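You operate a simulated robot arm through the tools that you are given. There is no shell and no other tool. Be economical: measure what you need, move in short steps, check, and stop when the job is done.

You run a simulated two-armed robot. Do the job below in one go: nothing can be reset, and whatever is moved stays where it is left.

TASK
Take the brown cap and leave it on the sand in sand tray two. Turn the extractor dial to 2. Set the extractor vent slider to OPEN. Close the cover box six. Do these in any order. The extractor vent slider goes toward x -1.0, y +0.0, z +0.0 (a direction in the base frame), to its stop.

The check looks at the end state, three seconds after you hand in, the way a careful person would. Anything else that was tipped, shoved, dropped, spilled or broken makes it a failure. Lids that push on must go on centred and level and be pressed home; caps that screw on are set level and turned clockwise until they are tight.

THE ROBOT
Two 6-joint arms with two-finger parallel grippers on one trunk, on a base that drives. Base frame: it is fixed to the floor where the robot stands at the start and does not move with it; the origin is under the middle of the robot, x ahead of it, y to its left, z up. Units: mm, degrees, N and s.
The left shoulder is at the start at [60, 187, 1047], the right one opposite. With the tool pointing down near the work surface each hand reaches from about 220 to 620 mm from the robot's upright axis, wherever it stands, measured 20 degrees to its own side. Places, roughly: brown cap (8x8x5 cm) [500, 100, 700]; cover box six [1100, 1400, 1000]; extractor dial [2700, -3900, 1100]; extractor vent slider [3400, -3600, 1200]; sand in sand tray two [600, -900, 700]. Payload 1.57 kg a hand.
The TCP of each hand is the grasp point between the finger pads, 30 mm short of the fingertips. In the tool frame z runs along the fingers and y along their closing line. The gripper opens to 110 mm. The fingers are 24 mm wide and 12 mm thick; the gripper's body (48 by 112 mm) begins 78 mm behind the TCP.
Orientation is told as [roll, pitch, yaw] about the base's x, y, z axes, in that order, counted from this pose: with the fingers straight down and closing along the base's y, the tool's x points along the base's -x, its y along +y and its z along -z.

THE INTERFACE
- The arms move only by the tool jog_arm. It takes "left_steps", "right_steps" or both (then of equal length, played together; a hand with none holds still); each is a list of rows, each an object (a shift or turn left out is 0, a gripper value left out holds the last) with "dp": the shift along the base's x, y, z in mm, a list of three; "delta_rot": the turn, a rotation vector about the base's x, y, z in degrees, a list of three. In form: [{"dp": [tx, ty, tz], "delta_rot": [wx, wy, wz]}, ...]. A call has 1 to 12 rows; each row shifts and turns the commanded pose from where the row before left it. "left_claw" and "right_claw" are, for a hand that has rows, the finger opening in mm, from 0 to 110, set as the call begins (left out, the last holds). Rows are played at 5 a second. More than 50 mm and 8.6 degrees between two rows, or a gripper value outside its range, and nothing of the call is played. A pose out of reach is approached as far as the arm can. The call stops where the force on the tool passes 40 N (or 10 N more than at its start, if that is more) or the arm is blocked; 0.2 s more then pass. Each finger travels about 153 mm/s and halts on what it meets, pressing with about 34 N; the grip force reading is that of the motor and also rises with nothing between the fingers. The clock runs only during rows and for 0.2 s after the last one: add rows that do not move to give the fingers time. It gives the time, the measured TCP pose, the force on the tool (base axes), the opening and the grip force at its end, in the units of the frame above (readings bear some noise), with the torque about the TCP (base axes, N m) and any sound that the robot's microphone picked up.
- Cameras (640 x 400 px; columns grow to the right, rows downward): "scene" is now at [-8.2, -37.5, 1575.2]; the picture's right is [-0.58, -0.82, 0.00], its down [-0.71, 0.51, -0.48] and it looks along [0.40, -0.28, -0.87] (base axes); focal length 287 px, centre (320, 200). "left" rides on the left gripper at [70, -16, -141] in its tool frame; the picture's right is [0.23, 0.97, 0.00], its down [-0.86, 0.20, -0.48] and it looks along [-0.47, 0.11, 0.88] (tool axes); focal length 222 px, centre (320, 200). "right" rides on the right gripper at [70, 16, -141] in its tool frame; the picture's right is [-0.23, 0.97, 0.00], its down [-0.86, -0.20, -0.48] and it looks along [-0.47, -0.11, 0.88] (tool axes); focal length 222 px, centre (320, 200).
- snapshot(camera): a new picture of that camera. No time passes.
- move_column(by): slides the trunk up (or, below 0, down) by that many mm; the arms and the scene camera ride with it, the base frame stays. It gives what a move gives, with no picture.
- drive_base(legs): drives the robot by 1 to 6 legs, each [ahead, left, turn to the left] in mm, mm and degrees, along the robot's own axes; the way and the turn of a leg run together, so that a leg with both is an arc; at most 1500 mm and 180 degrees a leg. The arms and the cameras ride along, it lands a little off, and it stops where it bumps. It gives what a move gives.
- turn_head(pan, tilt): turns the head with the scene camera to pan (to the left, within 86 degrees either way) and tilt (down, from -29 to 69), counted from straight ahead of the robot. It gives what a move gives.
- measure_at(camera, pixels): for up to 12 pixels [column, row] of the newest picture of that camera ("zoom" is the newest enlarged one), the place [x, y, z] in the base frame of the surface seen there, good to about 3 mm. No time passes.
- inspect(camera, box): a new picture of the part [left, top, right, bottom] of that camera's present view, enlarged. No time passes.
- finish_job(): hands the job in; it is judged then, once.

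Go step by step. Measure first, check grasps and placings, and put right what went wrong. The budget is 110 turns and 100 pictures, counting those below and the enlarged ones. Unless the task says otherwise, let go and move clear before handing in, and close with one line.

The tools are called after "Call:" by a JSON object that holds its "op" and its "data". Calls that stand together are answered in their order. jog_arm: Moves the arms, as the interface text tells. Its arguments: {"type":"object","properties":{"left_steps":{"type":"array","items":{"type":"object","properties":{"dp":{"type":"array","items":{"type":"number"}},"delta_rot":{"type":"array","items":{"type":"number"}}}}},"left_claw":{"type":"number"},"right_steps":{"type":"array","items":{"type":"object","properties":{"dp":{"type":"array","items":{"type":"number"}},"delta_rot":{"type":"array","items":{"type":"number"}}}}},"right_claw":{"type":"number"}},"required":[]} The other tools are called the same way: move_column (by) slides the trunk up or down; drive_base (legs) drives the base; turn_head (pan, tilt) turns the head that bears the scene camera; snapshot (camera) takes a picture; measure_at (camera, pixels) gives the place of the surface under pixels of a picture; inspect (camera, box) takes an enlarged picture of a part of a camera's view; finish_job () hands the job in.

At the start:

```text
t: 0.0
left_eef_pos: [405.4, -17.8, 992.8]
left_tcp_rot: [0.0, 0.0, -0.1]
left_contact_force: [-0.6, 0.7, 0.2]
left_torque: [0.02, 0.02, 0.0]
left_finger_gap: 110.2
left_gripper_force: 0.0
right_eef_pos: [257.5, -388.8, 1000.3]
right_tcp_rot: [0.0, 0.0, 0.1]
right_contact_force: [-0.9, 0.4, -1.5]
right_torque: [0.0, 0.0, 0.04]
right_finger_gap: 109.8
right_gripper_force: 0.2
trunk travel left (down, up): [-675.0, 315.0]
robot x, y, heading: [-1.6, -1.3, 0.1]
head pan, tilt: [-35.3, 61.0]
```

scene: 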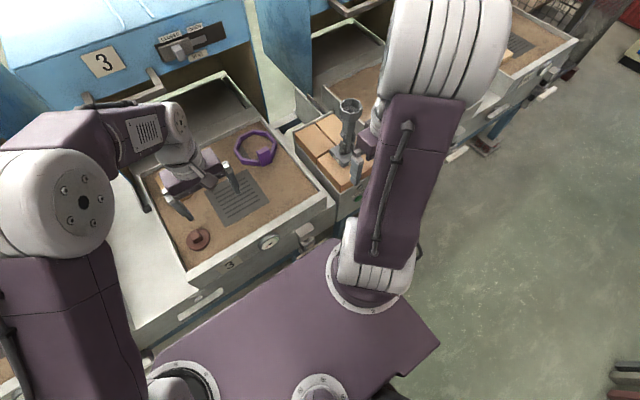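
right: 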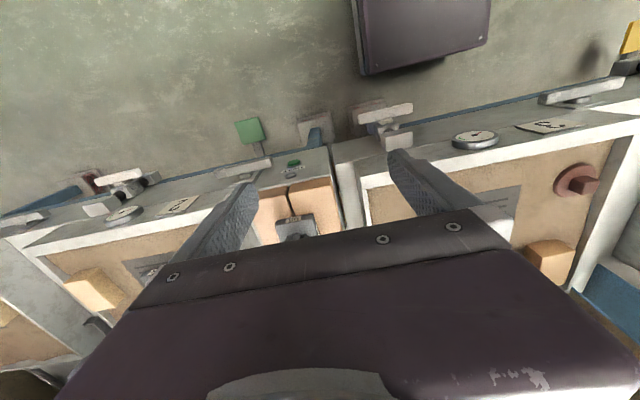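
left: 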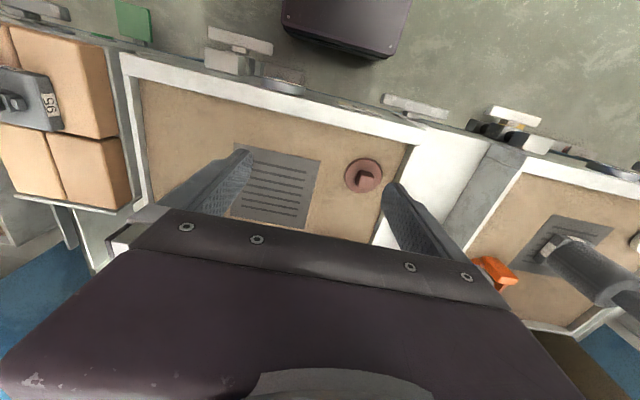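

The left picture shows a brown cap with a knob at (363,176). I'll measure it and enlarge the view.

Call:
{"op": "measure_at", "data": {"camera": "left", "pixels": [[368, 180], [350, 170], [363, 160], [378, 188], [345, 178], [330, 200], [400, 150]]}}

Call:
{"op": "inspect", "data": {"camera": "left", "box": [320, 140, 420, 220]}}

Call:
{"op": "turn_head", "data": {"pan": -60, "tilt": 35}}

Call:
{"op": "snapshot", "data": {"camera": "scene"}}

```text
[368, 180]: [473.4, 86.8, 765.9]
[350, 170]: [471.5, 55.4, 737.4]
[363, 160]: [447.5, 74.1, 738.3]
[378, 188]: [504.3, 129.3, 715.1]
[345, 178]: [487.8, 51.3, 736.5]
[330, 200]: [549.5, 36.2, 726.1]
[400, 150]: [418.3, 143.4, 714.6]
```

```text
5.00 times, centred on (370, 180) of left
```

zoom: 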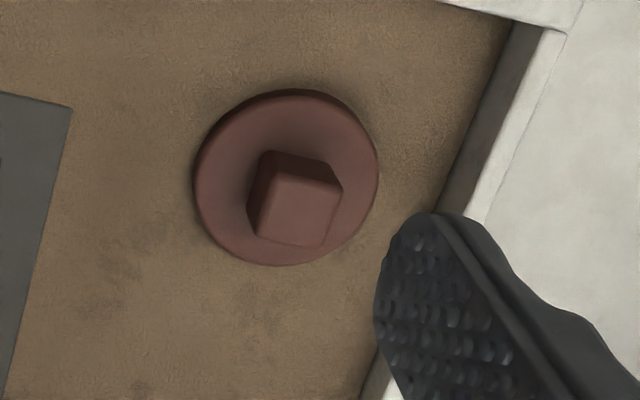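

```text
t: 0.9
left_eef_pos: [406.7, -18.2, 992.8]
left_tcp_rot: [0.1, -0.1, 0.0]
left_contact_force: [-0.5, 0.0, 0.1]
left_torque: [-0.03, 0.0, 0.01]
left_finger_gap: 110.1
left_gripper_force: 0.0
right_eef_pos: [256.0, -388.4, 1001.6]
right_tcp_rot: [0.0, -0.1, 0.0]
right_contact_force: [1.0, -0.3, -0.1]
right_torque: [-0.03, 0.0, -0.02]
right_finger_gap: 110.1
right_gripper_force: 0.1
trunk travel left (down, up): [-675.0, 315.0]
robot x, y, heading: [-3.3, 2.5, -0.0]
head pan, tilt: [-60.0, 35.0]
```

```text
95 pictures are left
```

scene: 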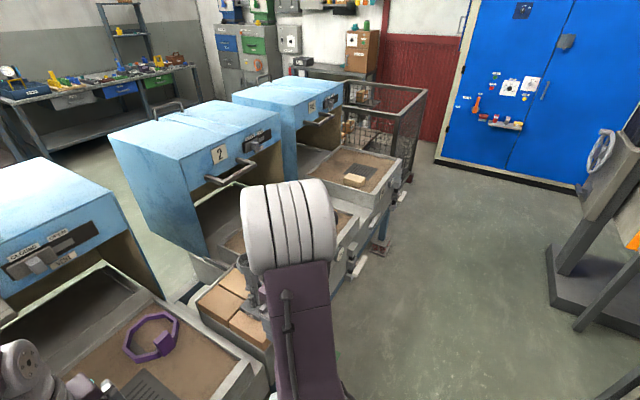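

The knob's top face is at about (295,205) in the zoom. I'll measure its corners to get the size and yaw.

Call:
{"op": "measure_at", "data": {"camera": "zoom", "pixels": [[285, 180], [338, 195], [320, 240], [258, 230], [295, 210], [205, 180], [370, 180], [290, 95], [275, 258]]}}

Call:
{"op": "inspect", "data": {"camera": "left", "box": [345, 160, 385, 190]}}

Call:
{"op": "turn_head", "data": {"pan": -80, "tilt": 55}}

Call:
{"op": "snapshot", "data": {"camera": "scene"}}

```text
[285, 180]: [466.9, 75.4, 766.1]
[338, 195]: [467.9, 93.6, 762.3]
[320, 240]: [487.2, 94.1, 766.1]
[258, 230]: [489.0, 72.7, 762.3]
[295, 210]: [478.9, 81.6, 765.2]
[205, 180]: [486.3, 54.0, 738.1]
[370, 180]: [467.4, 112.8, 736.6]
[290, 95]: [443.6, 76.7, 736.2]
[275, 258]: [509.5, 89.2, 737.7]
```

```text
13.33 times, centred on (365, 175) of left
```

zoom: 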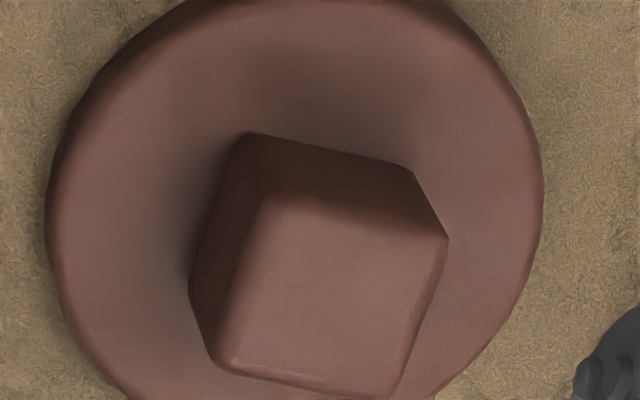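

```text
t: 1.7
left_eef_pos: [405.5, -18.8, 993.0]
left_tcp_rot: [-0.1, -0.1, 0.0]
left_contact_force: [0.1, -0.4, 0.1]
left_torque: [0.0, -0.01, -0.02]
left_finger_gap: 109.8
left_gripper_force: 0.1
right_eef_pos: [255.5, -389.0, 1001.0]
right_tcp_rot: [0.0, 0.0, 0.0]
right_contact_force: [0.3, -0.6, 0.2]
right_torque: [0.0, 0.03, -0.02]
right_finger_gap: 110.0
right_gripper_force: 0.1
trunk travel left (down, up): [-675.0, 315.0]
robot x, y, heading: [0.4, 1.6, -0.1]
head pan, tilt: [-80.0, 55.0]
```

```text
93 pictures are left
```

scene: 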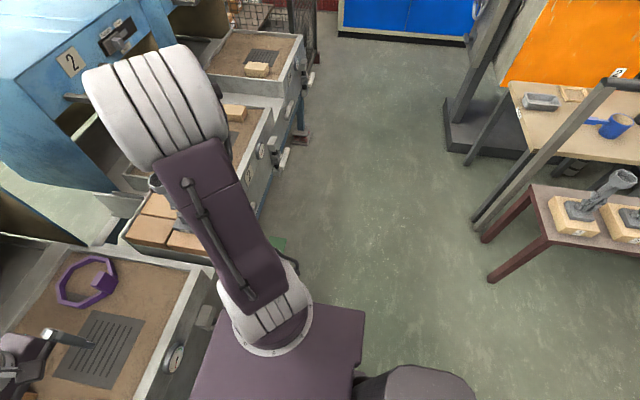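

The knob is square to the axes: centre about (477.5, 83.5), top z 766, flange top z 738. Before reaching down I'll check how close the hood is.

Call:
{"op": "turn_head", "data": {"pan": 0, "tilt": 50}}

Call:
{"op": "snapshot", "data": {"camera": "scene"}}

```text
t: 3.3
left_eef_pos: [405.7, -18.6, 992.9]
left_tcp_rot: [0.0, 0.0, 0.0]
left_contact_force: [0.3, -0.1, 0.1]
left_torque: [-0.01, 0.0, 0.01]
left_finger_gap: 110.1
left_gripper_force: 0.0
right_eef_pos: [256.4, -389.2, 1000.8]
right_tcp_rot: [0.0, 0.1, 0.0]
right_contact_force: [-0.4, 0.6, -0.2]
right_torque: [-0.01, 0.04, 0.01]
right_finger_gap: 110.0
right_gripper_force: 0.0
trunk travel left (down, up): [-675.0, 315.0]
robot x, y, heading: [-1.3, -0.2, 0.1]
head pan, tilt: [0.0, 50.0]
```

```text
92 pictures are left
```

scene: 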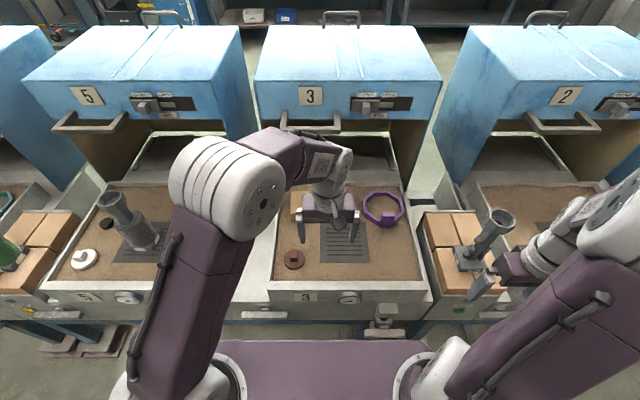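

The cap is at (293,260), the hood edge and handle are at (310,120), and tray two is on the right. I'll measure the clearance to these.

Call:
{"op": "measure_at", "data": {"camera": "scene", "pixels": [[290, 122], [310, 95], [300, 200], [280, 280], [345, 290], [560, 95], [545, 125], [500, 200], [360, 310], [570, 205], [370, 105], [262, 285]]}}

Call:
{"op": "jog_arm", "data": {"left_steps": [{"dp": [10, 20, -40]}, {"dp": [20, 30, -25]}, {"dp": [22, 35, -20]}, {"dp": [20, 17, -40]}, {"dp": [0, 0, -20]}], "left_claw": 66}}

Call:
{"op": "snapshot", "data": {"camera": "left"}}

```text
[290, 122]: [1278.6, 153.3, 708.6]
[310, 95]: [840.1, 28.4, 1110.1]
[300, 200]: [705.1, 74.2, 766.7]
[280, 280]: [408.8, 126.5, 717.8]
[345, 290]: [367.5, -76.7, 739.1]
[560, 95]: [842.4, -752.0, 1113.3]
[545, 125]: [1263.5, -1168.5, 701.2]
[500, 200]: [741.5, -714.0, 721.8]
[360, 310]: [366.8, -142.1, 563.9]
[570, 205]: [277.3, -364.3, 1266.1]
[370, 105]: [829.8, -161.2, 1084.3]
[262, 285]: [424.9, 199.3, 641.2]
```

```text
t: 4.5
left_eef_pos: [476.4, 83.2, 849.1]
left_tcp_rot: [0.0, 0.0, 0.1]
left_contact_force: [0.0, -0.2, -0.8]
left_torque: [0.03, 0.03, -0.03]
left_finger_gap: 66.2
left_gripper_force: 0.0
right_eef_pos: [256.0, -388.9, 1002.0]
right_tcp_rot: [-0.1, 0.0, -0.1]
right_contact_force: [-0.1, -0.5, 0.0]
right_torque: [-0.04, 0.01, -0.01]
right_finger_gap: 109.9
right_gripper_force: 0.0
trunk travel left (down, up): [-675.0, 315.0]
robot x, y, heading: [-2.8, 5.3, -0.2]
head pan, tilt: [0.0, 50.0]
```

```text
91 pictures are left
```

left: 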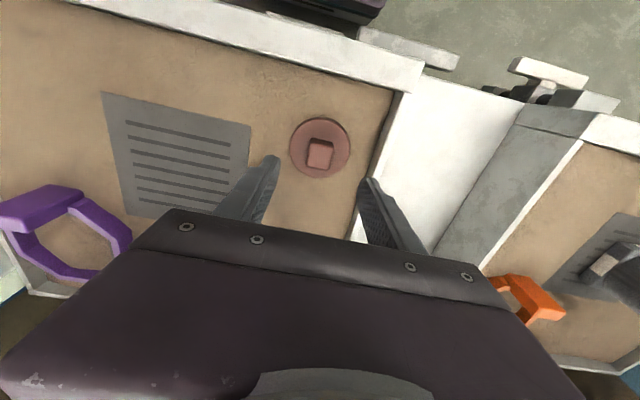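

The knob is at (320,155) between the fingers. I'll re-measure it and the wall.

Call:
{"op": "measure_at", "data": {"camera": "left", "pixels": [[320, 155], [310, 143], [331, 143], [308, 165], [330, 167], [375, 175], [395, 120], [300, 135]]}}

```text
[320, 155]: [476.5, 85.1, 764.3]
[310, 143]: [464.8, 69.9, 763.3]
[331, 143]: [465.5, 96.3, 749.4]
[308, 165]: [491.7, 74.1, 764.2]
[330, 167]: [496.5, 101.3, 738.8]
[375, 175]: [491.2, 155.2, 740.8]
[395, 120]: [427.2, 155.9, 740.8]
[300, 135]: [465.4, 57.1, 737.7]
```

The knob centre is at (477.5, 84) and the wall at y≈155 is clear. I'll go down to TCP z≈771 and close.

Call:
{"op": "jog_arm", "data": {"left_steps": [{"dp": [1, 1, -40]}, {"dp": [0, 0, -38]}, {}]}}

Call:
{"op": "jog_arm", "data": {"left_steps": [{}, {}, {}, {}], "left_claw": 0}}

Call:
{"op": "snapshot", "data": {"camera": "left"}}

```text
t: 5.3
left_eef_pos: [477.1, 84.5, 772.8]
left_tcp_rot: [0.0, 0.0, 0.1]
left_contact_force: [-0.7, -0.1, -0.6]
left_torque: [0.0, 0.01, -0.02]
left_finger_gap: 66.3
left_gripper_force: 0.0
right_eef_pos: [256.7, -389.5, 1001.0]
right_tcp_rot: [0.0, 0.0, 0.0]
right_contact_force: [-0.3, 0.5, 0.7]
right_torque: [-0.03, 0.01, 0.0]
right_finger_gap: 109.8
right_gripper_force: 0.2
trunk travel left (down, up): [-675.0, 315.0]
robot x, y, heading: [-0.0, -0.3, 0.2]
head pan, tilt: [0.0, 50.0]
```

```text
t: 6.3
left_eef_pos: [477.6, 83.8, 772.3]
left_tcp_rot: [0.0, 0.0, 0.0]
left_contact_force: [0.1, 0.5, 0.0]
left_torque: [0.01, -0.02, 0.01]
left_finger_gap: 26.9
left_gripper_force: 34.1
right_eef_pos: [256.2, -388.8, 1001.7]
right_tcp_rot: [0.0, 0.0, 0.0]
right_contact_force: [0.4, 0.4, -0.6]
right_torque: [0.01, -0.02, -0.02]
right_finger_gap: 110.2
right_gripper_force: 0.0
trunk travel left (down, up): [-675.0, 315.0]
robot x, y, heading: [-1.5, 3.4, 0.1]
head pan, tilt: [0.0, 50.0]
```

```text
90 pictures are left
```

left: 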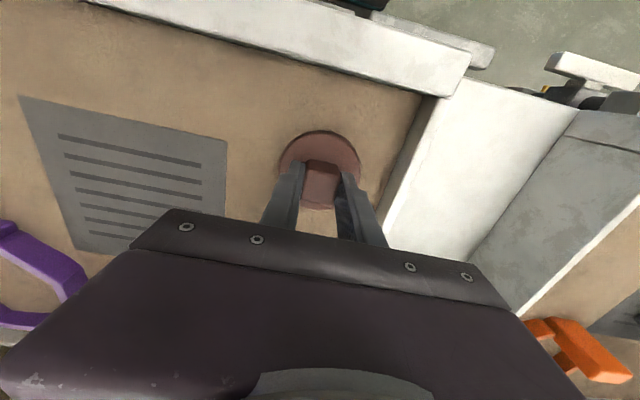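

The grip is on the knob with a 26.9 mm gap. I'll lift, and turn the head toward tray two.

Call:
{"op": "jog_arm", "data": {"left_steps": [{"dp": [0, 0, 20]}, {"dp": [0, 0, 40]}, {"dp": [0, 0, 45]}, {"dp": [-20, 0, 45]}, {"dp": [-30, 0, 30]}]}}

Call:
{"op": "turn_head", "data": {"pan": -50, "tilt": 50}}

Call:
{"op": "snapshot", "data": {"camera": "left"}}

Call:
{"op": "snapshot", "data": {"camera": "scene"}}

```text
t: 7.5
left_eef_pos: [427.0, 83.5, 950.9]
left_tcp_rot: [0.0, -0.1, 0.0]
left_contact_force: [-0.2, 0.2, -0.7]
left_torque: [0.0, -0.02, 0.0]
left_finger_gap: 27.0
left_gripper_force: 33.9
right_eef_pos: [255.2, -388.7, 1001.9]
right_tcp_rot: [0.1, -0.1, 0.0]
right_contact_force: [-0.6, -0.2, 0.5]
right_torque: [-0.01, 0.01, 0.01]
right_finger_gap: 110.0
right_gripper_force: 0.1
trunk travel left (down, up): [-675.0, 315.0]
robot x, y, heading: [-0.0, 3.0, 0.1]
head pan, tilt: [0.0, 50.0]
```

```text
t: 8.6
left_eef_pos: [429.3, 84.4, 949.8]
left_tcp_rot: [0.0, 0.0, 0.1]
left_contact_force: [-0.2, 1.2, 0.0]
left_torque: [0.02, -0.02, 0.01]
left_finger_gap: 27.1
left_gripper_force: 34.2
right_eef_pos: [256.4, -389.2, 1000.6]
right_tcp_rot: [0.0, 0.0, 0.1]
right_contact_force: [-1.0, -0.8, 0.4]
right_torque: [0.0, 0.0, -0.01]
right_finger_gap: 109.8
right_gripper_force: 0.0
trunk travel left (down, up): [-675.0, 315.0]
robot x, y, heading: [-0.1, 0.6, 0.1]
head pan, tilt: [-50.0, 50.0]
```

```text
89 pictures are left
```

left: 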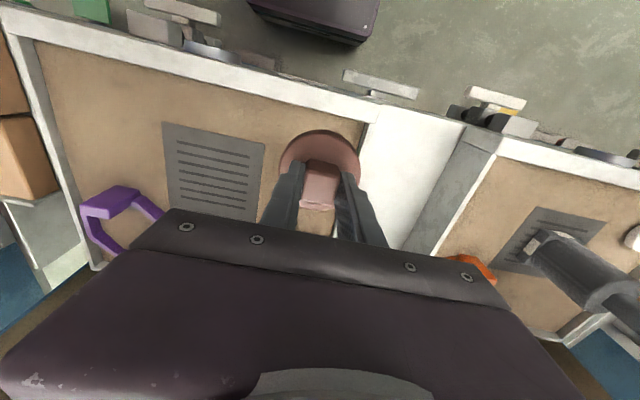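

```text
88 pictures are left
```

scene: 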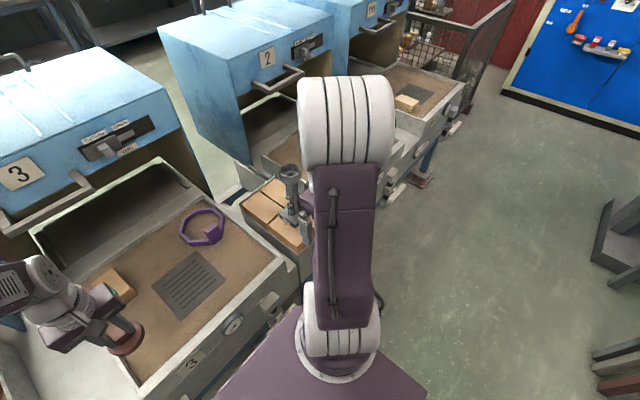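

The cap is held. I'll measure the post between the trays at (290,172) before sliding right past it.

Call:
{"op": "measure_at", "data": {"camera": "scene", "pixels": [[290, 172], [283, 180], [270, 58], [285, 85], [420, 185], [270, 300], [280, 310], [420, 90]]}}

```text
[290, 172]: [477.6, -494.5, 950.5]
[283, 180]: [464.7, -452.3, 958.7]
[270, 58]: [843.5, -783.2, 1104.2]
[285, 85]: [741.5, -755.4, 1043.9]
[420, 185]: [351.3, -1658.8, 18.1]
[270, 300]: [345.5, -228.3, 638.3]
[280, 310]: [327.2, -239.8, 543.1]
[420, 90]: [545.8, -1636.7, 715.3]
```

The post top is at z≈960, x≈470. I'll raise and retract the left hand, then drive right 800 mm.

Call:
{"op": "jog_arm", "data": {"left_steps": [{"dp": [-25, 0, 40]}, {"dp": [-30, 0, 40]}, {"dp": [-30, 0, 40]}]}}

Call:
{"op": "drive_base", "data": {"legs": [[0, -800, 0]]}}

Call:
{"op": "turn_head", "data": {"pan": 0, "tilt": 50}}

Call:
{"op": "snapshot", "data": {"camera": "scene"}}

```text
t: 9.4
left_eef_pos: [344.0, 84.2, 1070.6]
left_tcp_rot: [0.0, 0.0, 0.0]
left_contact_force: [0.0, 0.0, 0.7]
left_torque: [0.02, -0.02, -0.02]
left_finger_gap: 26.8
left_gripper_force: 34.1
right_eef_pos: [255.3, -388.5, 1001.6]
right_tcp_rot: [0.0, 0.0, 0.0]
right_contact_force: [-0.7, -0.8, 0.0]
right_torque: [0.02, -0.01, 0.02]
right_finger_gap: 109.9
right_gripper_force: 0.0
trunk travel left (down, up): [-675.0, 315.0]
robot x, y, heading: [0.8, 2.2, -0.1]
head pan, tilt: [-50.0, 50.0]
```

```text
t: 13.8
left_eef_pos: [350.0, -724.6, 1070.6]
left_tcp_rot: [0.1, 0.1, 0.7]
left_contact_force: [0.7, 0.0, -1.1]
left_torque: [0.02, -0.04, 0.02]
left_finger_gap: 27.0
left_gripper_force: 34.0
right_eef_pos: [266.9, -1199.4, 1001.5]
right_tcp_rot: [0.0, 0.0, 0.8]
right_contact_force: [0.8, -0.8, 1.0]
right_torque: [0.0, 0.01, -0.01]
right_finger_gap: 110.0
right_gripper_force: 0.1
trunk travel left (down, up): [-675.0, 315.0]
robot x, y, heading: [9.1, -815.2, 0.8]
head pan, tilt: [-50.0, 50.0]
```

```text
t: 15.0
left_eef_pos: [350.5, -724.8, 1070.4]
left_tcp_rot: [-0.1, 0.0, 0.7]
left_contact_force: [-0.1, 0.3, 0.0]
left_torque: [0.02, -0.01, 0.01]
left_finger_gap: 27.1
left_gripper_force: 33.9
right_eef_pos: [266.6, -1198.4, 1000.5]
right_tcp_rot: [0.1, 0.0, 0.8]
right_contact_force: [0.1, -0.9, 0.0]
right_torque: [0.03, 0.0, -0.01]
right_finger_gap: 109.9
right_gripper_force: 0.2
trunk travel left (down, up): [-675.0, 315.0]
robot x, y, heading: [2.2, -817.6, 0.8]
head pan, tilt: [0.0, 50.0]
```

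```text
87 pictures are left
```

scene: 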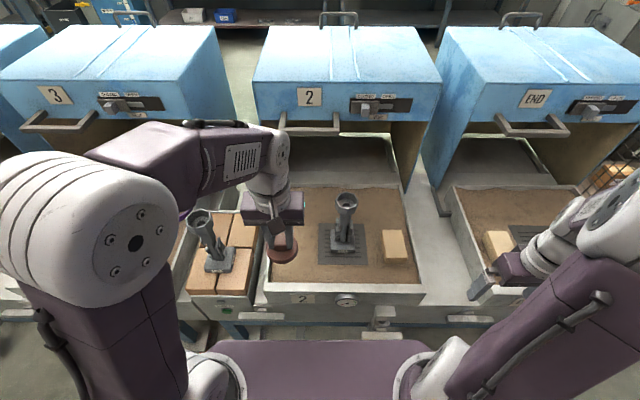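

Tray two is ahead, with a grate and post at (343,240), a block at (395,245) and free sand on the left. I'll measure these.

Call:
{"op": "measure_at", "data": {"camera": "scene", "pixels": [[318, 262], [312, 275], [325, 205], [305, 210], [268, 290], [272, 280], [390, 278], [347, 200], [340, 275], [300, 278], [325, 228], [408, 262]]}}

Call:
{"op": "snapshot", "data": {"camera": "left"}}

```text
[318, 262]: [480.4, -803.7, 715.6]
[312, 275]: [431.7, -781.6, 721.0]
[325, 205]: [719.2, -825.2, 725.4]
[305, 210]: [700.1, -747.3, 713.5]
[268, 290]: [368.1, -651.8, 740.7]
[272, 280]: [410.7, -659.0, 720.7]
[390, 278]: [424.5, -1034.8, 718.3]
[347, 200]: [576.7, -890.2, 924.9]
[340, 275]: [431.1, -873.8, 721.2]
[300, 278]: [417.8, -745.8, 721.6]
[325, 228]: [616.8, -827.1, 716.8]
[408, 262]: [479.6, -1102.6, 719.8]
```

```text
86 pictures are left
```

left: 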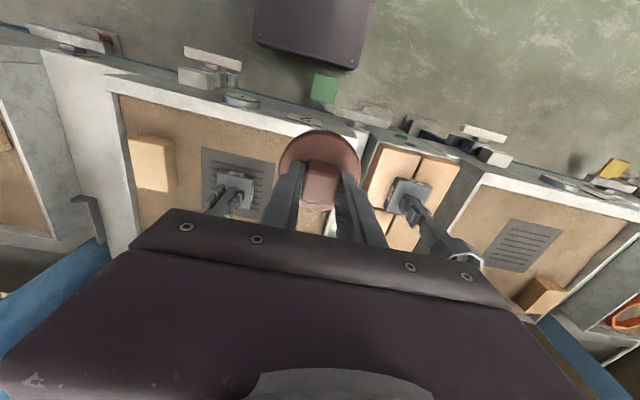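

There is free sand around (470, -735), 70 mm or more from the wall and the grate. I'll move over it and come down.

Call:
{"op": "jog_arm", "data": {"left_steps": [{"dp": [40, -5, -10]}, {"dp": [40, -5, -10]}, {"dp": [40, 0, -20]}, {"dp": [0, 0, -45]}, {"dp": [0, 0, -45]}, {"dp": [0, 0, -45]}, {"dp": [0, 0, -45]}, {"dp": [0, 0, -30]}, {"dp": [0, 0, -20]}, {}]}}

Call:
{"op": "snapshot", "data": {"camera": "left"}}

```text
t: 17.2
left_eef_pos: [470.6, -734.6, 799.4]
left_tcp_rot: [-0.1, 0.0, 0.7]
left_contact_force: [-0.6, -1.0, -1.0]
left_torque: [0.0, 0.01, 0.01]
left_finger_gap: 26.9
left_gripper_force: 33.8
right_eef_pos: [267.8, -1199.7, 1001.4]
right_tcp_rot: [0.0, -0.1, 0.8]
right_contact_force: [-0.6, 0.2, 0.6]
right_torque: [-0.05, -0.03, 0.03]
right_finger_gap: 109.8
right_gripper_force: 0.1
trunk travel left (down, up): [-675.0, 315.0]
robot x, y, heading: [8.0, -813.8, 0.5]
head pan, tilt: [0.0, 50.0]
```

```text
85 pictures are left
```

left: 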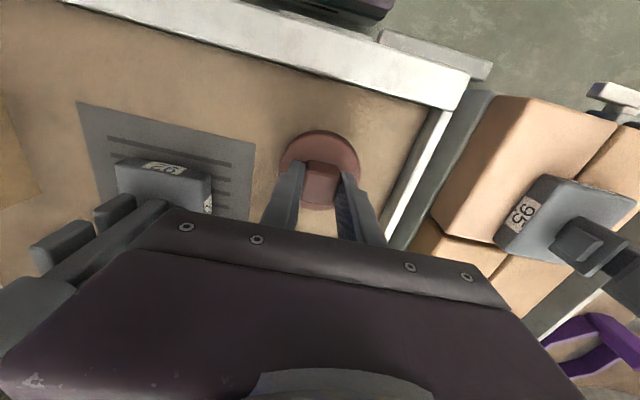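

All clear. I'll come down in small steps until contact.

Call:
{"op": "jog_arm", "data": {"left_steps": [{"dp": [0, 0, -15]}, {"dp": [0, 0, -7]}, {}, {}]}}

```text
t: 18.2
left_eef_pos: [468.9, -734.4, 778.4]
left_tcp_rot: [0.0, -0.2, 0.7]
left_contact_force: [0.1, -0.1, -0.2]
left_torque: [0.01, -0.02, 0.01]
left_finger_gap: 26.9
left_gripper_force: 33.6
right_eef_pos: [266.7, -1199.7, 1001.6]
right_tcp_rot: [0.0, 0.0, 0.8]
right_contact_force: [-0.1, 0.6, 0.1]
right_torque: [-0.01, 0.0, -0.01]
right_finger_gap: 110.1
right_gripper_force: 0.1
trunk travel left (down, up): [-675.0, 315.0]
robot x, y, heading: [7.8, -812.4, 0.7]
head pan, tilt: [0.0, 50.0]
```

Call:
{"op": "jog_arm", "data": {"left_steps": [{"dp": [0, 0, -2]}, {"dp": [0, 0, -2]}, {}]}}

```text
t: 19.0
left_eef_pos: [470.0, -735.5, 773.0]
left_tcp_rot: [0.0, -0.1, 0.8]
left_contact_force: [-0.4, -1.2, -0.3]
left_torque: [0.0, -0.03, 0.0]
left_finger_gap: 27.0
left_gripper_force: 34.2
right_eef_pos: [266.8, -1199.3, 1002.3]
right_tcp_rot: [0.1, -0.1, 0.7]
right_contact_force: [0.4, 0.8, 0.7]
right_torque: [0.0, 0.03, -0.03]
right_finger_gap: 110.0
right_gripper_force: 0.2
trunk travel left (down, up): [-675.0, 315.0]
robot x, y, heading: [7.8, -818.3, 0.5]
head pan, tilt: [0.0, 50.0]
```

The source grasp height was 772, so contact is close. I'll go down a little more.

Call:
{"op": "jog_arm", "data": {"left_steps": [{"dp": [0, 0, -1]}, {"dp": [0, 0, -1]}, {}]}}

```text
t: 19.8
left_eef_pos: [470.8, -735.2, 772.4]
left_tcp_rot: [0.1, -0.1, 0.7]
left_contact_force: [0.0, -0.2, 2.0]
left_torque: [0.0, 0.01, -0.01]
left_finger_gap: 26.9
left_gripper_force: 34.4
right_eef_pos: [266.8, -1199.2, 1000.1]
right_tcp_rot: [0.0, 0.0, 0.9]
right_contact_force: [-0.3, 0.8, -0.1]
right_torque: [0.02, 0.01, 0.04]
right_finger_gap: 109.8
right_gripper_force: 0.0
trunk travel left (down, up): [-675.0, 315.0]
robot x, y, heading: [4.9, -815.4, 0.7]
head pan, tilt: [0.0, 50.0]
```

Contact shows (+2 N). I'll release and rise straight up.

Call:
{"op": "jog_arm", "data": {"left_steps": [{}, {}], "left_claw": 60}}

Call:
{"op": "jog_arm", "data": {"left_steps": [{"dp": [0, 0, 20]}, {"dp": [0, 0, 40]}, {"dp": [0, 0, 45]}, {"dp": [0, 0, 45]}, {"dp": [0, 0, 45]}, {"dp": [-40, 0, 45]}, {"dp": [-40, 0, 40]}, {"dp": [-40, 0, 20]}]}}

Call:
{"op": "snapshot", "data": {"camera": "left"}}

Call:
{"op": "turn_head", "data": {"pan": 75, "tilt": 25}}

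Call:
{"op": "snapshot", "data": {"camera": "scene"}}

```text
t: 20.4
left_eef_pos: [469.8, -734.6, 770.8]
left_tcp_rot: [0.0, -0.1, 0.8]
left_contact_force: [0.0, 0.2, -1.2]
left_torque: [-0.02, 0.0, 0.0]
left_finger_gap: 60.1
left_gripper_force: 0.0
right_eef_pos: [267.0, -1199.1, 1000.4]
right_tcp_rot: [0.0, 0.0, 0.9]
right_contact_force: [1.1, 1.2, -0.3]
right_torque: [0.01, 0.02, 0.01]
right_finger_gap: 109.9
right_gripper_force: 0.1
trunk travel left (down, up): [-675.0, 315.0]
robot x, y, heading: [4.9, -816.8, 0.7]
head pan, tilt: [0.0, 50.0]
```

```text
refused: row 6 steps farther than a row can; nothing moved
```

```text
84 pictures are left
```

left: 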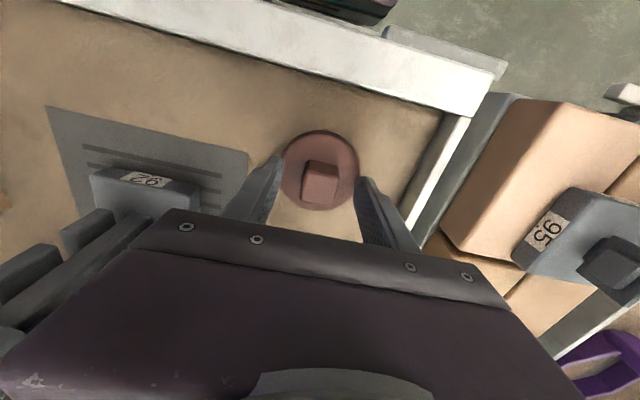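

```text
t: 21.8
left_eef_pos: [468.8, -735.7, 771.5]
left_tcp_rot: [0.1, 0.1, 0.7]
left_contact_force: [0.2, 0.4, -0.2]
left_torque: [0.03, 0.03, -0.01]
left_finger_gap: 60.0
left_gripper_force: 0.1
right_eef_pos: [267.2, -1200.0, 1000.8]
right_tcp_rot: [0.0, 0.0, 0.7]
right_contact_force: [-0.4, -0.4, 0.1]
right_torque: [0.01, 0.0, 0.02]
right_finger_gap: 109.8
right_gripper_force: 0.1
trunk travel left (down, up): [-675.0, 315.0]
robot x, y, heading: [8.5, -812.5, 0.6]
head pan, tilt: [75.0, 25.0]
```

```text
83 pictures are left
```

scene: 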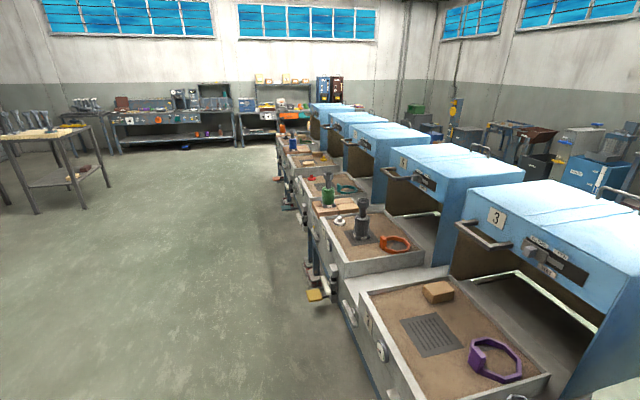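

The cap sits level on the sand and is free. I'll lift clear and measure what sticks out along the bench, such as the yellow item at (320,294).

Call:
{"op": "jog_arm", "data": {"left_steps": [{"dp": [0, 0, 20]}, {"dp": [0, 0, 40]}, {"dp": [0, 0, 45]}, {"dp": [0, 0, 45]}, {"dp": [0, 0, 45]}, {"dp": [-30, 0, 35]}, {"dp": [-35, 0, 30]}, {"dp": [-35, 0, 30]}, {"dp": [-25, 0, 20]}]}}

Call:
{"op": "measure_at", "data": {"camera": "scene", "pixels": [[318, 296], [335, 290], [350, 315], [350, 330], [384, 352], [287, 203], [312, 240], [290, 165], [402, 163], [345, 130], [320, 110], [330, 125]]}}

Call:
{"op": "inspect", "data": {"camera": "scene", "box": [260, 80, 460, 310]}}

```text
t: 23.8
left_eef_pos: [341.5, -734.2, 1081.3]
left_tcp_rot: [0.0, 0.0, 0.8]
left_contact_force: [-1.0, 0.1, -0.2]
left_torque: [-0.01, -0.03, -0.01]
left_finger_gap: 60.0
left_gripper_force: 0.0
right_eef_pos: [265.7, -1199.1, 1000.8]
right_tcp_rot: [0.0, -0.1, 0.7]
right_contact_force: [0.0, -0.4, -1.0]
right_torque: [-0.02, 0.05, 0.02]
right_finger_gap: 110.0
right_gripper_force: 0.2
trunk travel left (down, up): [-675.0, 315.0]
robot x, y, heading: [4.5, -816.7, 0.8]
head pan, tilt: [75.0, 25.0]
```

```text
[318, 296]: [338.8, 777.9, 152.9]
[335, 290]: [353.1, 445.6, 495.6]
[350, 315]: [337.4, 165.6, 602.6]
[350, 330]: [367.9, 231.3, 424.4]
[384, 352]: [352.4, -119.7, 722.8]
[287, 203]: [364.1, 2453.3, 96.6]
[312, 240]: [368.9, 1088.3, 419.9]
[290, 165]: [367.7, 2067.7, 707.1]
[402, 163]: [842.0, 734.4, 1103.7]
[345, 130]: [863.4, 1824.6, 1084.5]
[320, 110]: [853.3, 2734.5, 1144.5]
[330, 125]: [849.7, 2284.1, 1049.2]
```

```text
1.74 times, centred on (360, 195) of scene
```

zoom: 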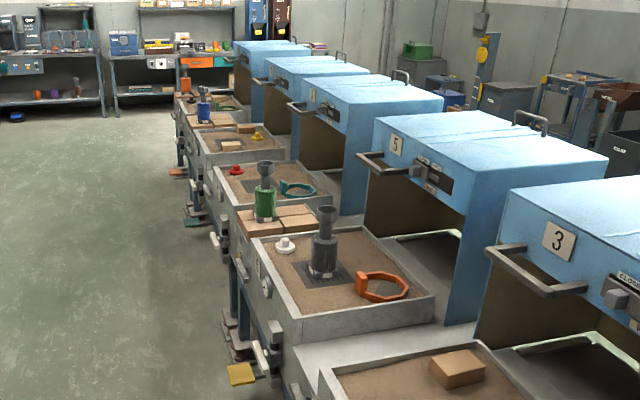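

I'll back off 150 mm and drive left 2300 mm to stand before the box after "5".

Call:
{"op": "drive_base", "data": {"legs": [[-150, 0, -0.7], [0, 1150, 0], [0, 1150, 0]]}}

Call:
{"op": "turn_head", "data": {"pan": 0, "tilt": 40}}

Call:
{"op": "snapshot", "data": {"camera": "scene"}}

```text
t: 36.3
left_eef_pos: [138.4, 1599.2, 1080.2]
left_tcp_rot: [0.0, 0.0, 1.7]
left_contact_force: [-0.9, -0.1, -0.4]
left_torque: [-0.02, 0.02, -0.01]
left_finger_gap: 60.0
left_gripper_force: 0.0
right_eef_pos: [69.3, 1132.7, 1001.7]
right_tcp_rot: [0.0, 0.0, 1.7]
right_contact_force: [0.1, 0.1, -0.6]
right_torque: [-0.02, -0.01, 0.0]
right_finger_gap: 110.1
right_gripper_force: 0.0
trunk travel left (down, up): [-675.0, 315.0]
robot x, y, heading: [-201.1, 1511.2, 1.7]
head pan, tilt: [75.0, 25.0]
```

```text
t: 37.7
left_eef_pos: [137.5, 1600.0, 1080.4]
left_tcp_rot: [0.1, 0.0, 1.7]
left_contact_force: [-0.2, 0.2, 0.0]
left_torque: [-0.02, 0.0, -0.01]
left_finger_gap: 59.8
left_gripper_force: 0.3
right_eef_pos: [68.9, 1132.8, 1000.6]
right_tcp_rot: [-0.1, 0.1, 1.7]
right_contact_force: [0.6, 0.1, 0.4]
right_torque: [0.0, -0.03, -0.03]
right_finger_gap: 109.9
right_gripper_force: 0.1
trunk travel left (down, up): [-675.0, 315.0]
robot x, y, heading: [-201.0, 1511.1, 1.6]
head pan, tilt: [0.0, 40.0]
```

```text
81 pictures are left
```

scene: 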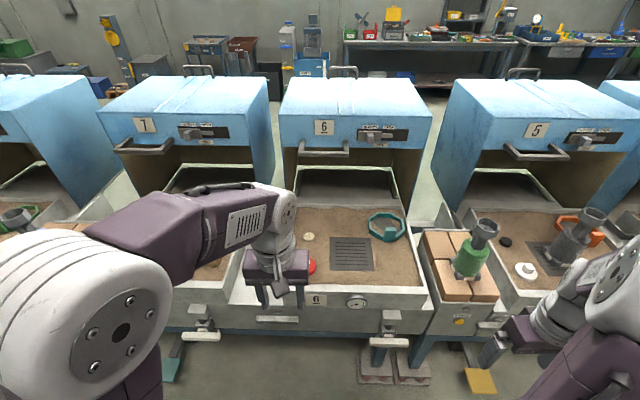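

Box six is straight ahead, its raised cover with a handle at (323,150). I'll take a closer look at how it closes.

Call:
{"op": "inspect", "data": {"camera": "scene", "box": [260, 60, 460, 220]}}

Call:
{"op": "measure_at", "data": {"camera": "scene", "pixels": [[323, 153], [300, 148], [347, 148], [325, 127], [290, 110], [425, 115], [355, 85], [345, 68], [433, 150], [420, 190], [345, 185], [400, 290]]}}

Call:
{"op": "turn_head", "data": {"pan": -45, "tilt": 30}}

Call:
{"op": "snapshot", "data": {"camera": "scene"}}

```text
2.50 times, centred on (360, 140) of scene
```

zoom: 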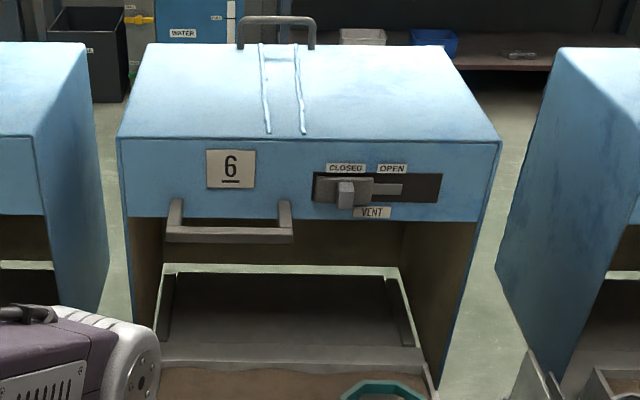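

```text
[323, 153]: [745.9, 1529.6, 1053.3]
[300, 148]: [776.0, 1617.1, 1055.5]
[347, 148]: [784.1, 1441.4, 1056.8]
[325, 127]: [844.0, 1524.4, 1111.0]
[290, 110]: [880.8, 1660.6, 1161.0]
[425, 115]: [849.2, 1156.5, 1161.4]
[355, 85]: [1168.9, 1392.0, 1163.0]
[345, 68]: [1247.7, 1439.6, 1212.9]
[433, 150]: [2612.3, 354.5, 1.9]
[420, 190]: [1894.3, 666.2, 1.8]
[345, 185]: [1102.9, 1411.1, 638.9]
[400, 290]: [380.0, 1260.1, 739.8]
```

```text
t: 38.9
left_eef_pos: [137.7, 1600.1, 1080.8]
left_tcp_rot: [0.1, 0.0, 1.7]
left_contact_force: [0.2, 0.2, 0.1]
left_torque: [0.03, 0.03, 0.02]
left_finger_gap: 60.2
left_gripper_force: 0.1
right_eef_pos: [68.4, 1134.2, 1001.3]
right_tcp_rot: [0.0, 0.0, 1.8]
right_contact_force: [-0.3, 0.0, -0.4]
right_torque: [0.0, 0.02, -0.02]
right_finger_gap: 109.9
right_gripper_force: 0.0
trunk travel left (down, up): [-675.0, 315.0]
robot x, y, heading: [-201.0, 1512.3, 1.8]
head pan, tilt: [-45.0, 30.0]
```

```text
79 pictures are left
```

scene: 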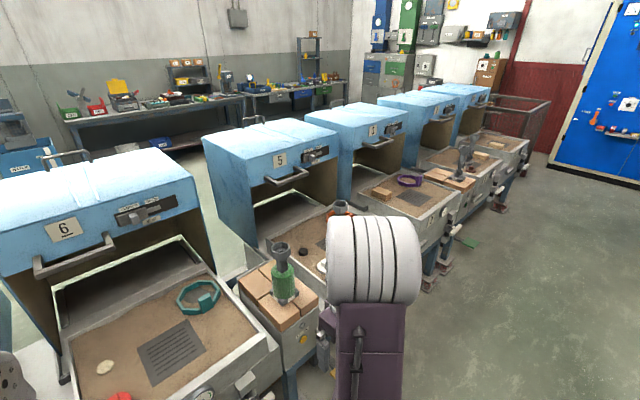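

I need to understand the cover's mechanism, so I'll enlarge the side of hood 5 and hood 6.

Call:
{"op": "inspect", "data": {"camera": "scene", "box": [190, 90, 350, 260]}}

Call:
{"op": "inspect", "data": {"camera": "scene", "box": [0, 140, 240, 390]}}

```text
2.35 times, centred on (270, 175) of scene
```

zoom: 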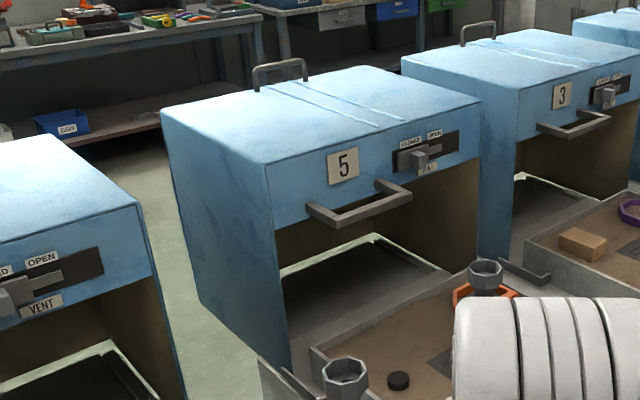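

```text
1.60 times, centred on (120, 265) of scene
```

zoom: 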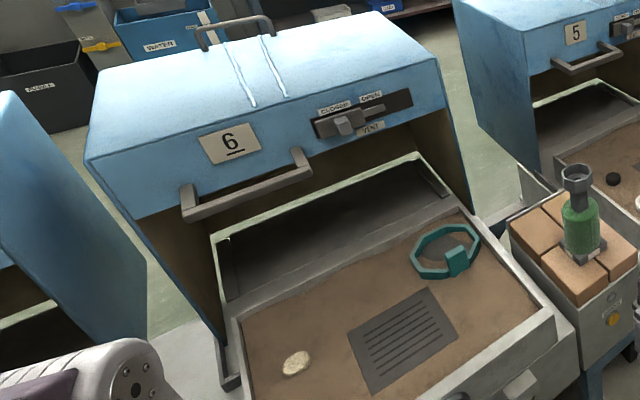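

I'll measure points on hood 6 in this zoom: its front edges, side bottom, pit and brackets.

Call:
{"op": "measure_at", "data": {"camera": "zoom", "pixels": [[90, 165], [138, 217], [205, 310], [222, 342], [225, 382], [232, 375], [220, 240], [415, 160], [228, 298], [440, 192], [180, 250], [310, 210]]}}

Call:
{"op": "measure_at", "data": {"camera": "zoom", "pixels": [[433, 65], [445, 100], [470, 212], [260, 20], [375, 15], [105, 90], [60, 250], [145, 290], [240, 325], [460, 205], [535, 160], [530, 190]]}}

```text
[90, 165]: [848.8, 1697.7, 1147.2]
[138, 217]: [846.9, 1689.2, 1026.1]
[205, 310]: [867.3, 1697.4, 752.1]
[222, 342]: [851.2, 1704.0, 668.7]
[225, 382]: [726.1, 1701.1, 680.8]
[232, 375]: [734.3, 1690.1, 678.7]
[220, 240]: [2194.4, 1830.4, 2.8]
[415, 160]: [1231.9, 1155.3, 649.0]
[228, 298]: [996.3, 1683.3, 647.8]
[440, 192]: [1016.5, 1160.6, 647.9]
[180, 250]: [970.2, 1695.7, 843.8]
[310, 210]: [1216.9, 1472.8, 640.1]
```

```text
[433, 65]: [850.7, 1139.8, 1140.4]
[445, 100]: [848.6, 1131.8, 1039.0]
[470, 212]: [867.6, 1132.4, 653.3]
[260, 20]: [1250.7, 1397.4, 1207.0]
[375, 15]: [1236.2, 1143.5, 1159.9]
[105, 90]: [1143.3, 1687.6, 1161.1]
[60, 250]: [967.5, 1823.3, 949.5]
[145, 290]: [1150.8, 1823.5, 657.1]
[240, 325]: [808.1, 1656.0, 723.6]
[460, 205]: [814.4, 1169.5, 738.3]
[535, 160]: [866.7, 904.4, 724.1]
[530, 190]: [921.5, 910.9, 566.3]
```

The hood is an upright shell: x 848 to 1240, y 1130 to 1700, z 640 to 1161, front lower half open. I'll move nearer to find its rails or hinge.

Call:
{"op": "drive_base", "data": {"legs": [[120, 0, -1.7]]}}

Call:
{"op": "turn_head", "data": {"pan": -30, "tilt": 35}}

Call:
{"op": "inspect", "data": {"camera": "scene", "box": [0, 0, 640, 400]}}

Call:
{"op": "turn_head", "data": {"pan": 20, "tilt": 40}}

Call:
{"op": "snapshot", "data": {"camera": "scene"}}

```text
t: 40.1
left_eef_pos: [259.1, 1591.9, 1081.6]
left_tcp_rot: [0.0, -0.1, -0.1]
left_contact_force: [0.3, -0.6, 0.7]
left_torque: [-0.01, 0.0, -0.01]
left_finger_gap: 60.0
left_gripper_force: 0.0
right_eef_pos: [176.2, 1126.2, 1001.6]
right_tcp_rot: [0.0, 0.0, 0.0]
right_contact_force: [-0.7, -0.2, -0.2]
right_torque: [0.0, -0.04, -0.02]
right_finger_gap: 110.2
right_gripper_force: 0.1
trunk travel left (down, up): [-675.0, 315.0]
robot x, y, heading: [-79.5, 1516.2, 0.3]
head pan, tilt: [-45.0, 30.0]
```

```text
t: 40.9
left_eef_pos: [260.6, 1590.4, 1079.9]
left_tcp_rot: [0.0, 0.0, 0.0]
left_contact_force: [-0.1, 1.1, 0.5]
left_torque: [0.02, 0.01, 0.02]
left_finger_gap: 60.1
left_gripper_force: 0.0
right_eef_pos: [177.8, 1126.3, 1001.6]
right_tcp_rot: [0.1, 0.0, 0.1]
right_contact_force: [-0.4, 0.3, -0.4]
right_torque: [0.02, -0.03, 0.03]
right_finger_gap: 110.0
right_gripper_force: 0.1
trunk travel left (down, up): [-675.0, 315.0]
robot x, y, heading: [-76.8, 1516.9, 0.1]
head pan, tilt: [-30.0, 35.0]
```

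```text
1.00 times, centred on (320, 200) of scene (not enlarged: the box is as wide or as high as the picture)
```

zoom: 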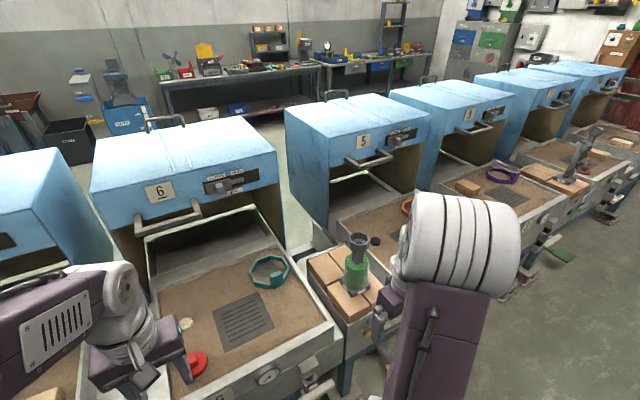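

```text
t: 42.0
left_eef_pos: [259.9, 1591.3, 1081.9]
left_tcp_rot: [0.0, 0.0, -0.1]
left_contact_force: [-0.3, 0.5, -0.1]
left_torque: [-0.01, -0.01, 0.0]
left_finger_gap: 59.8
left_gripper_force: 0.0
right_eef_pos: [176.3, 1126.9, 1001.4]
right_tcp_rot: [0.0, -0.1, 0.0]
right_contact_force: [0.9, 0.3, -0.2]
right_torque: [-0.02, -0.01, -0.01]
right_finger_gap: 110.2
right_gripper_force: 0.1
trunk travel left (down, up): [-675.0, 315.0]
robot x, y, heading: [-77.7, 1517.1, -0.1]
head pan, tilt: [20.0, 40.0]
```

```text
75 pictures are left
```

scene: 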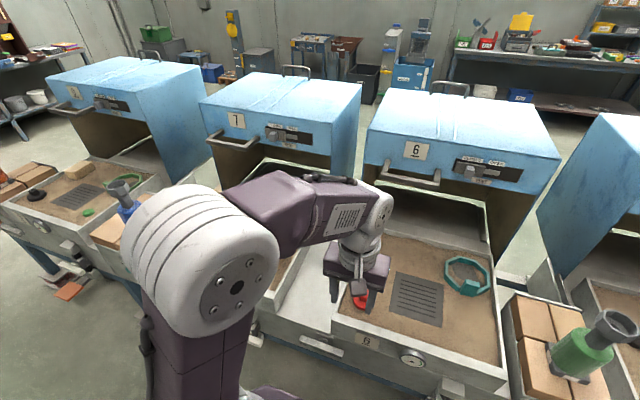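

I'll enlarge the junction between hood and tray to see the rail or hinge parts.

Call:
{"op": "inspect", "data": {"camera": "scene", "box": [480, 200, 640, 300]}}

Call:
{"op": "inspect", "data": {"camera": "scene", "box": [360, 140, 540, 260]}}

Call:
{"op": "inspect", "data": {"camera": "scene", "box": [100, 120, 320, 280]}}

```text
4.00 times, centred on (560, 250) of scene
```

zoom: 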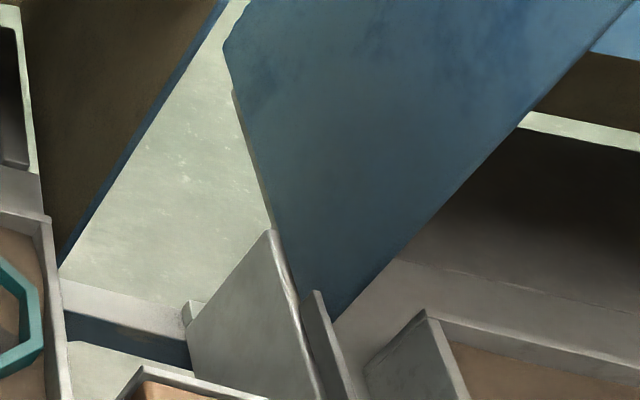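

```text
3.33 times, centred on (450, 200) of scene
```

zoom: 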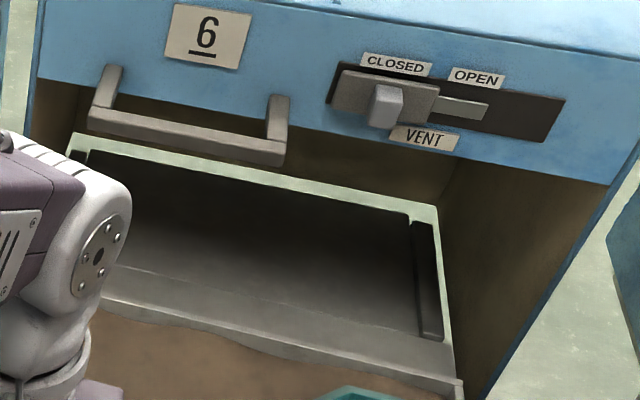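

```text
2.50 times, centred on (210, 200) of scene
```

zoom: 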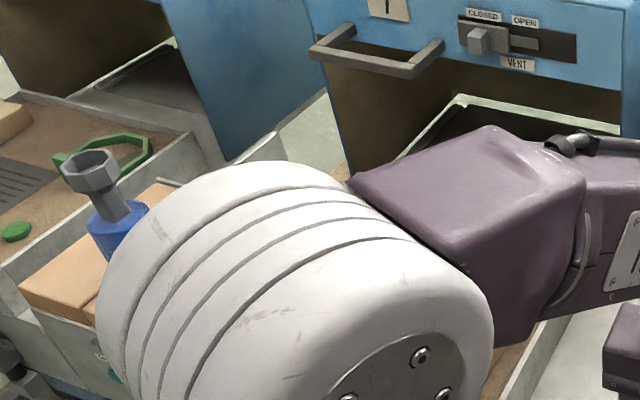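

The hood's side walls appear to run between guide plates on rails, with a pull bar at z 1053, x 746. So I'll try pulling it toward the robot. First I'll turn the left hand to point forward.

Call:
{"op": "jog_arm", "data": {"left_steps": [{"dp": [28, 0, 4], "delta_rot": [0, -8.2, 0]}, {"dp": [28, 0, 4], "delta_rot": [0, -8.2, 0]}, {"dp": [28, 0, 4], "delta_rot": [0, -8.2, 0]}, {"dp": [28, 0, 4], "delta_rot": [0, -8.2, 0]}, {"dp": [28, 0, 4], "delta_rot": [0, -8.2, 0]}, {"dp": [28, 0, 0], "delta_rot": [0, -8.2, 0]}, {"dp": [28, 0, 0], "delta_rot": [0, -8.2, 0]}, {"dp": [28, 0, 0], "delta_rot": [0, -8.2, 0]}, {"dp": [28, 0, 0], "delta_rot": [0, -8.2, 0]}, {"dp": [28, 0, 0], "delta_rot": [0, -8.1, 0]}, {"dp": [28, 0, 0], "delta_rot": [0, -8.1, 0]}, {}]}}

Call:
{"op": "jog_arm", "data": {"left_steps": [{"delta_rot": [8.2, 0, 0]}, {"delta_rot": [8.2, 0, 0]}, {"delta_rot": [8.2, 0, 0]}, {"delta_rot": [8.2, 0, 0]}, {"delta_rot": [8.2, 0, 0]}, {"delta_rot": [8.2, 0, 0]}, {"delta_rot": [8.2, 0, 0]}, {"delta_rot": [8.2, 0, 0]}, {"delta_rot": [8.2, 0, 0]}, {"delta_rot": [8.1, 0, 0]}, {"delta_rot": [8.1, 0, 0]}, {}]}}

Call:
{"op": "turn_head", "data": {"pan": 0, "tilt": 40}}

Call:
{"op": "snapshot", "data": {"camera": "scene"}}

```text
t: 44.6
left_eef_pos: [567.2, 1593.1, 1102.5]
left_tcp_rot: [171.8, -89.8, -171.9]
left_contact_force: [-1.2, -0.1, 0.6]
left_torque: [0.0, -0.01, 0.04]
left_finger_gap: 60.2
left_gripper_force: 0.0
right_eef_pos: [176.6, 1127.1, 1000.5]
right_tcp_rot: [0.0, 0.0, 0.0]
right_contact_force: [-0.1, 0.0, 0.2]
right_torque: [-0.02, -0.01, 0.03]
right_finger_gap: 110.4
right_gripper_force: 0.0
trunk travel left (down, up): [-675.0, 315.0]
robot x, y, heading: [-75.9, 1516.3, 0.3]
head pan, tilt: [20.0, 40.0]
```

```text
t: 47.2
left_eef_pos: [568.8, 1590.8, 1102.3]
left_tcp_rot: [90.0, 0.2, -90.0]
left_contact_force: [-0.4, -0.5, -0.1]
left_torque: [0.03, 0.01, -0.01]
left_finger_gap: 59.8
left_gripper_force: 0.0
right_eef_pos: [177.1, 1127.2, 1001.3]
right_tcp_rot: [0.0, -0.1, 0.0]
right_contact_force: [-0.3, -0.2, -0.3]
right_torque: [-0.01, -0.05, 0.0]
right_finger_gap: 109.9
right_gripper_force: 0.0
trunk travel left (down, up): [-675.0, 315.0]
robot x, y, heading: [-78.6, 1517.8, -0.2]
head pan, tilt: [20.0, 40.0]
```

```text
t: 48.1
left_eef_pos: [568.0, 1591.2, 1101.5]
left_tcp_rot: [90.0, 0.0, -90.0]
left_contact_force: [-0.4, 0.3, 0.7]
left_torque: [-0.02, 0.02, -0.01]
left_finger_gap: 60.1
left_gripper_force: 0.1
right_eef_pos: [177.0, 1127.4, 1002.1]
right_tcp_rot: [0.0, 0.1, -0.1]
right_contact_force: [0.2, -0.5, 0.3]
right_torque: [0.02, -0.01, 0.0]
right_finger_gap: 109.8
right_gripper_force: 0.1
trunk travel left (down, up): [-675.0, 315.0]
robot x, y, heading: [-78.4, 1516.1, -0.3]
head pan, tilt: [0.0, 40.0]
```

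```text
71 pictures are left
```

scene: 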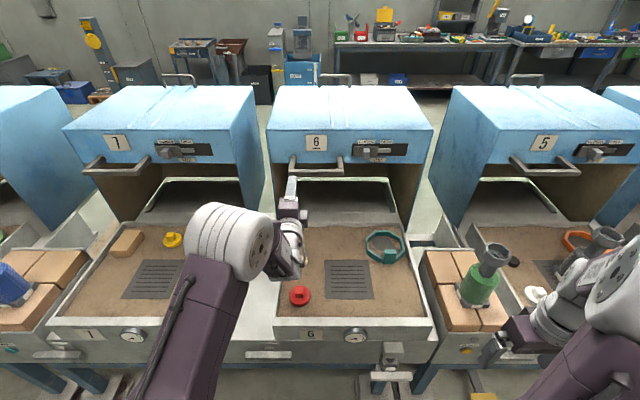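

The hand points forward. I'll check the handle in the left camera and in the scene zoom.

Call:
{"op": "snapshot", "data": {"camera": "left"}}

Call:
{"op": "inspect", "data": {"camera": "scene", "box": [260, 120, 380, 195]}}

Call:
{"op": "measure_at", "data": {"camera": "zoom", "pixels": [[180, 272], [250, 272], [300, 274], [400, 276], [440, 276], [300, 262], [300, 290], [150, 215], [440, 215]]}}

```text
70 pictures are left
```

left: 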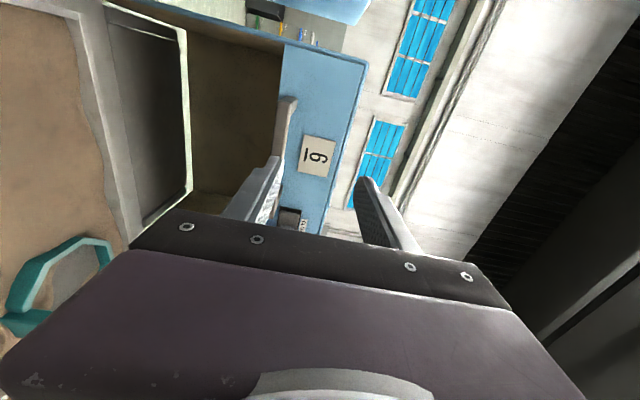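

```text
5.33 times, centred on (320, 158) of scene
```

zoom: 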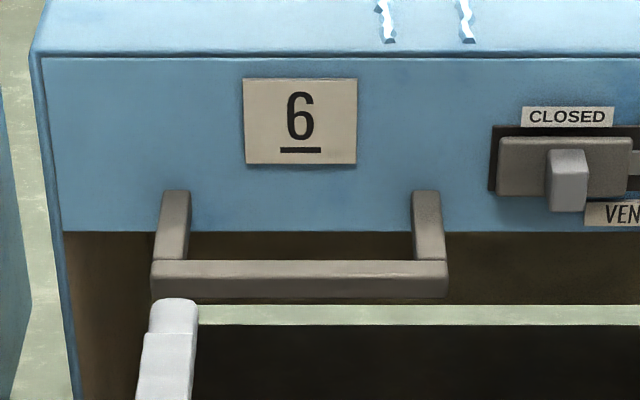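

```text
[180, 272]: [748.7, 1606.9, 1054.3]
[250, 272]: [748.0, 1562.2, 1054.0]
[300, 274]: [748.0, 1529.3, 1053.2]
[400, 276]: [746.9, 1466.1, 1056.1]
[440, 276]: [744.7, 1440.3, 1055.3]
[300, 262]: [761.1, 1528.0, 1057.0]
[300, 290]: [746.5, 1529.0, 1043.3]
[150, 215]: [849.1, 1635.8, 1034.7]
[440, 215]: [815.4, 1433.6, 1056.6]
```

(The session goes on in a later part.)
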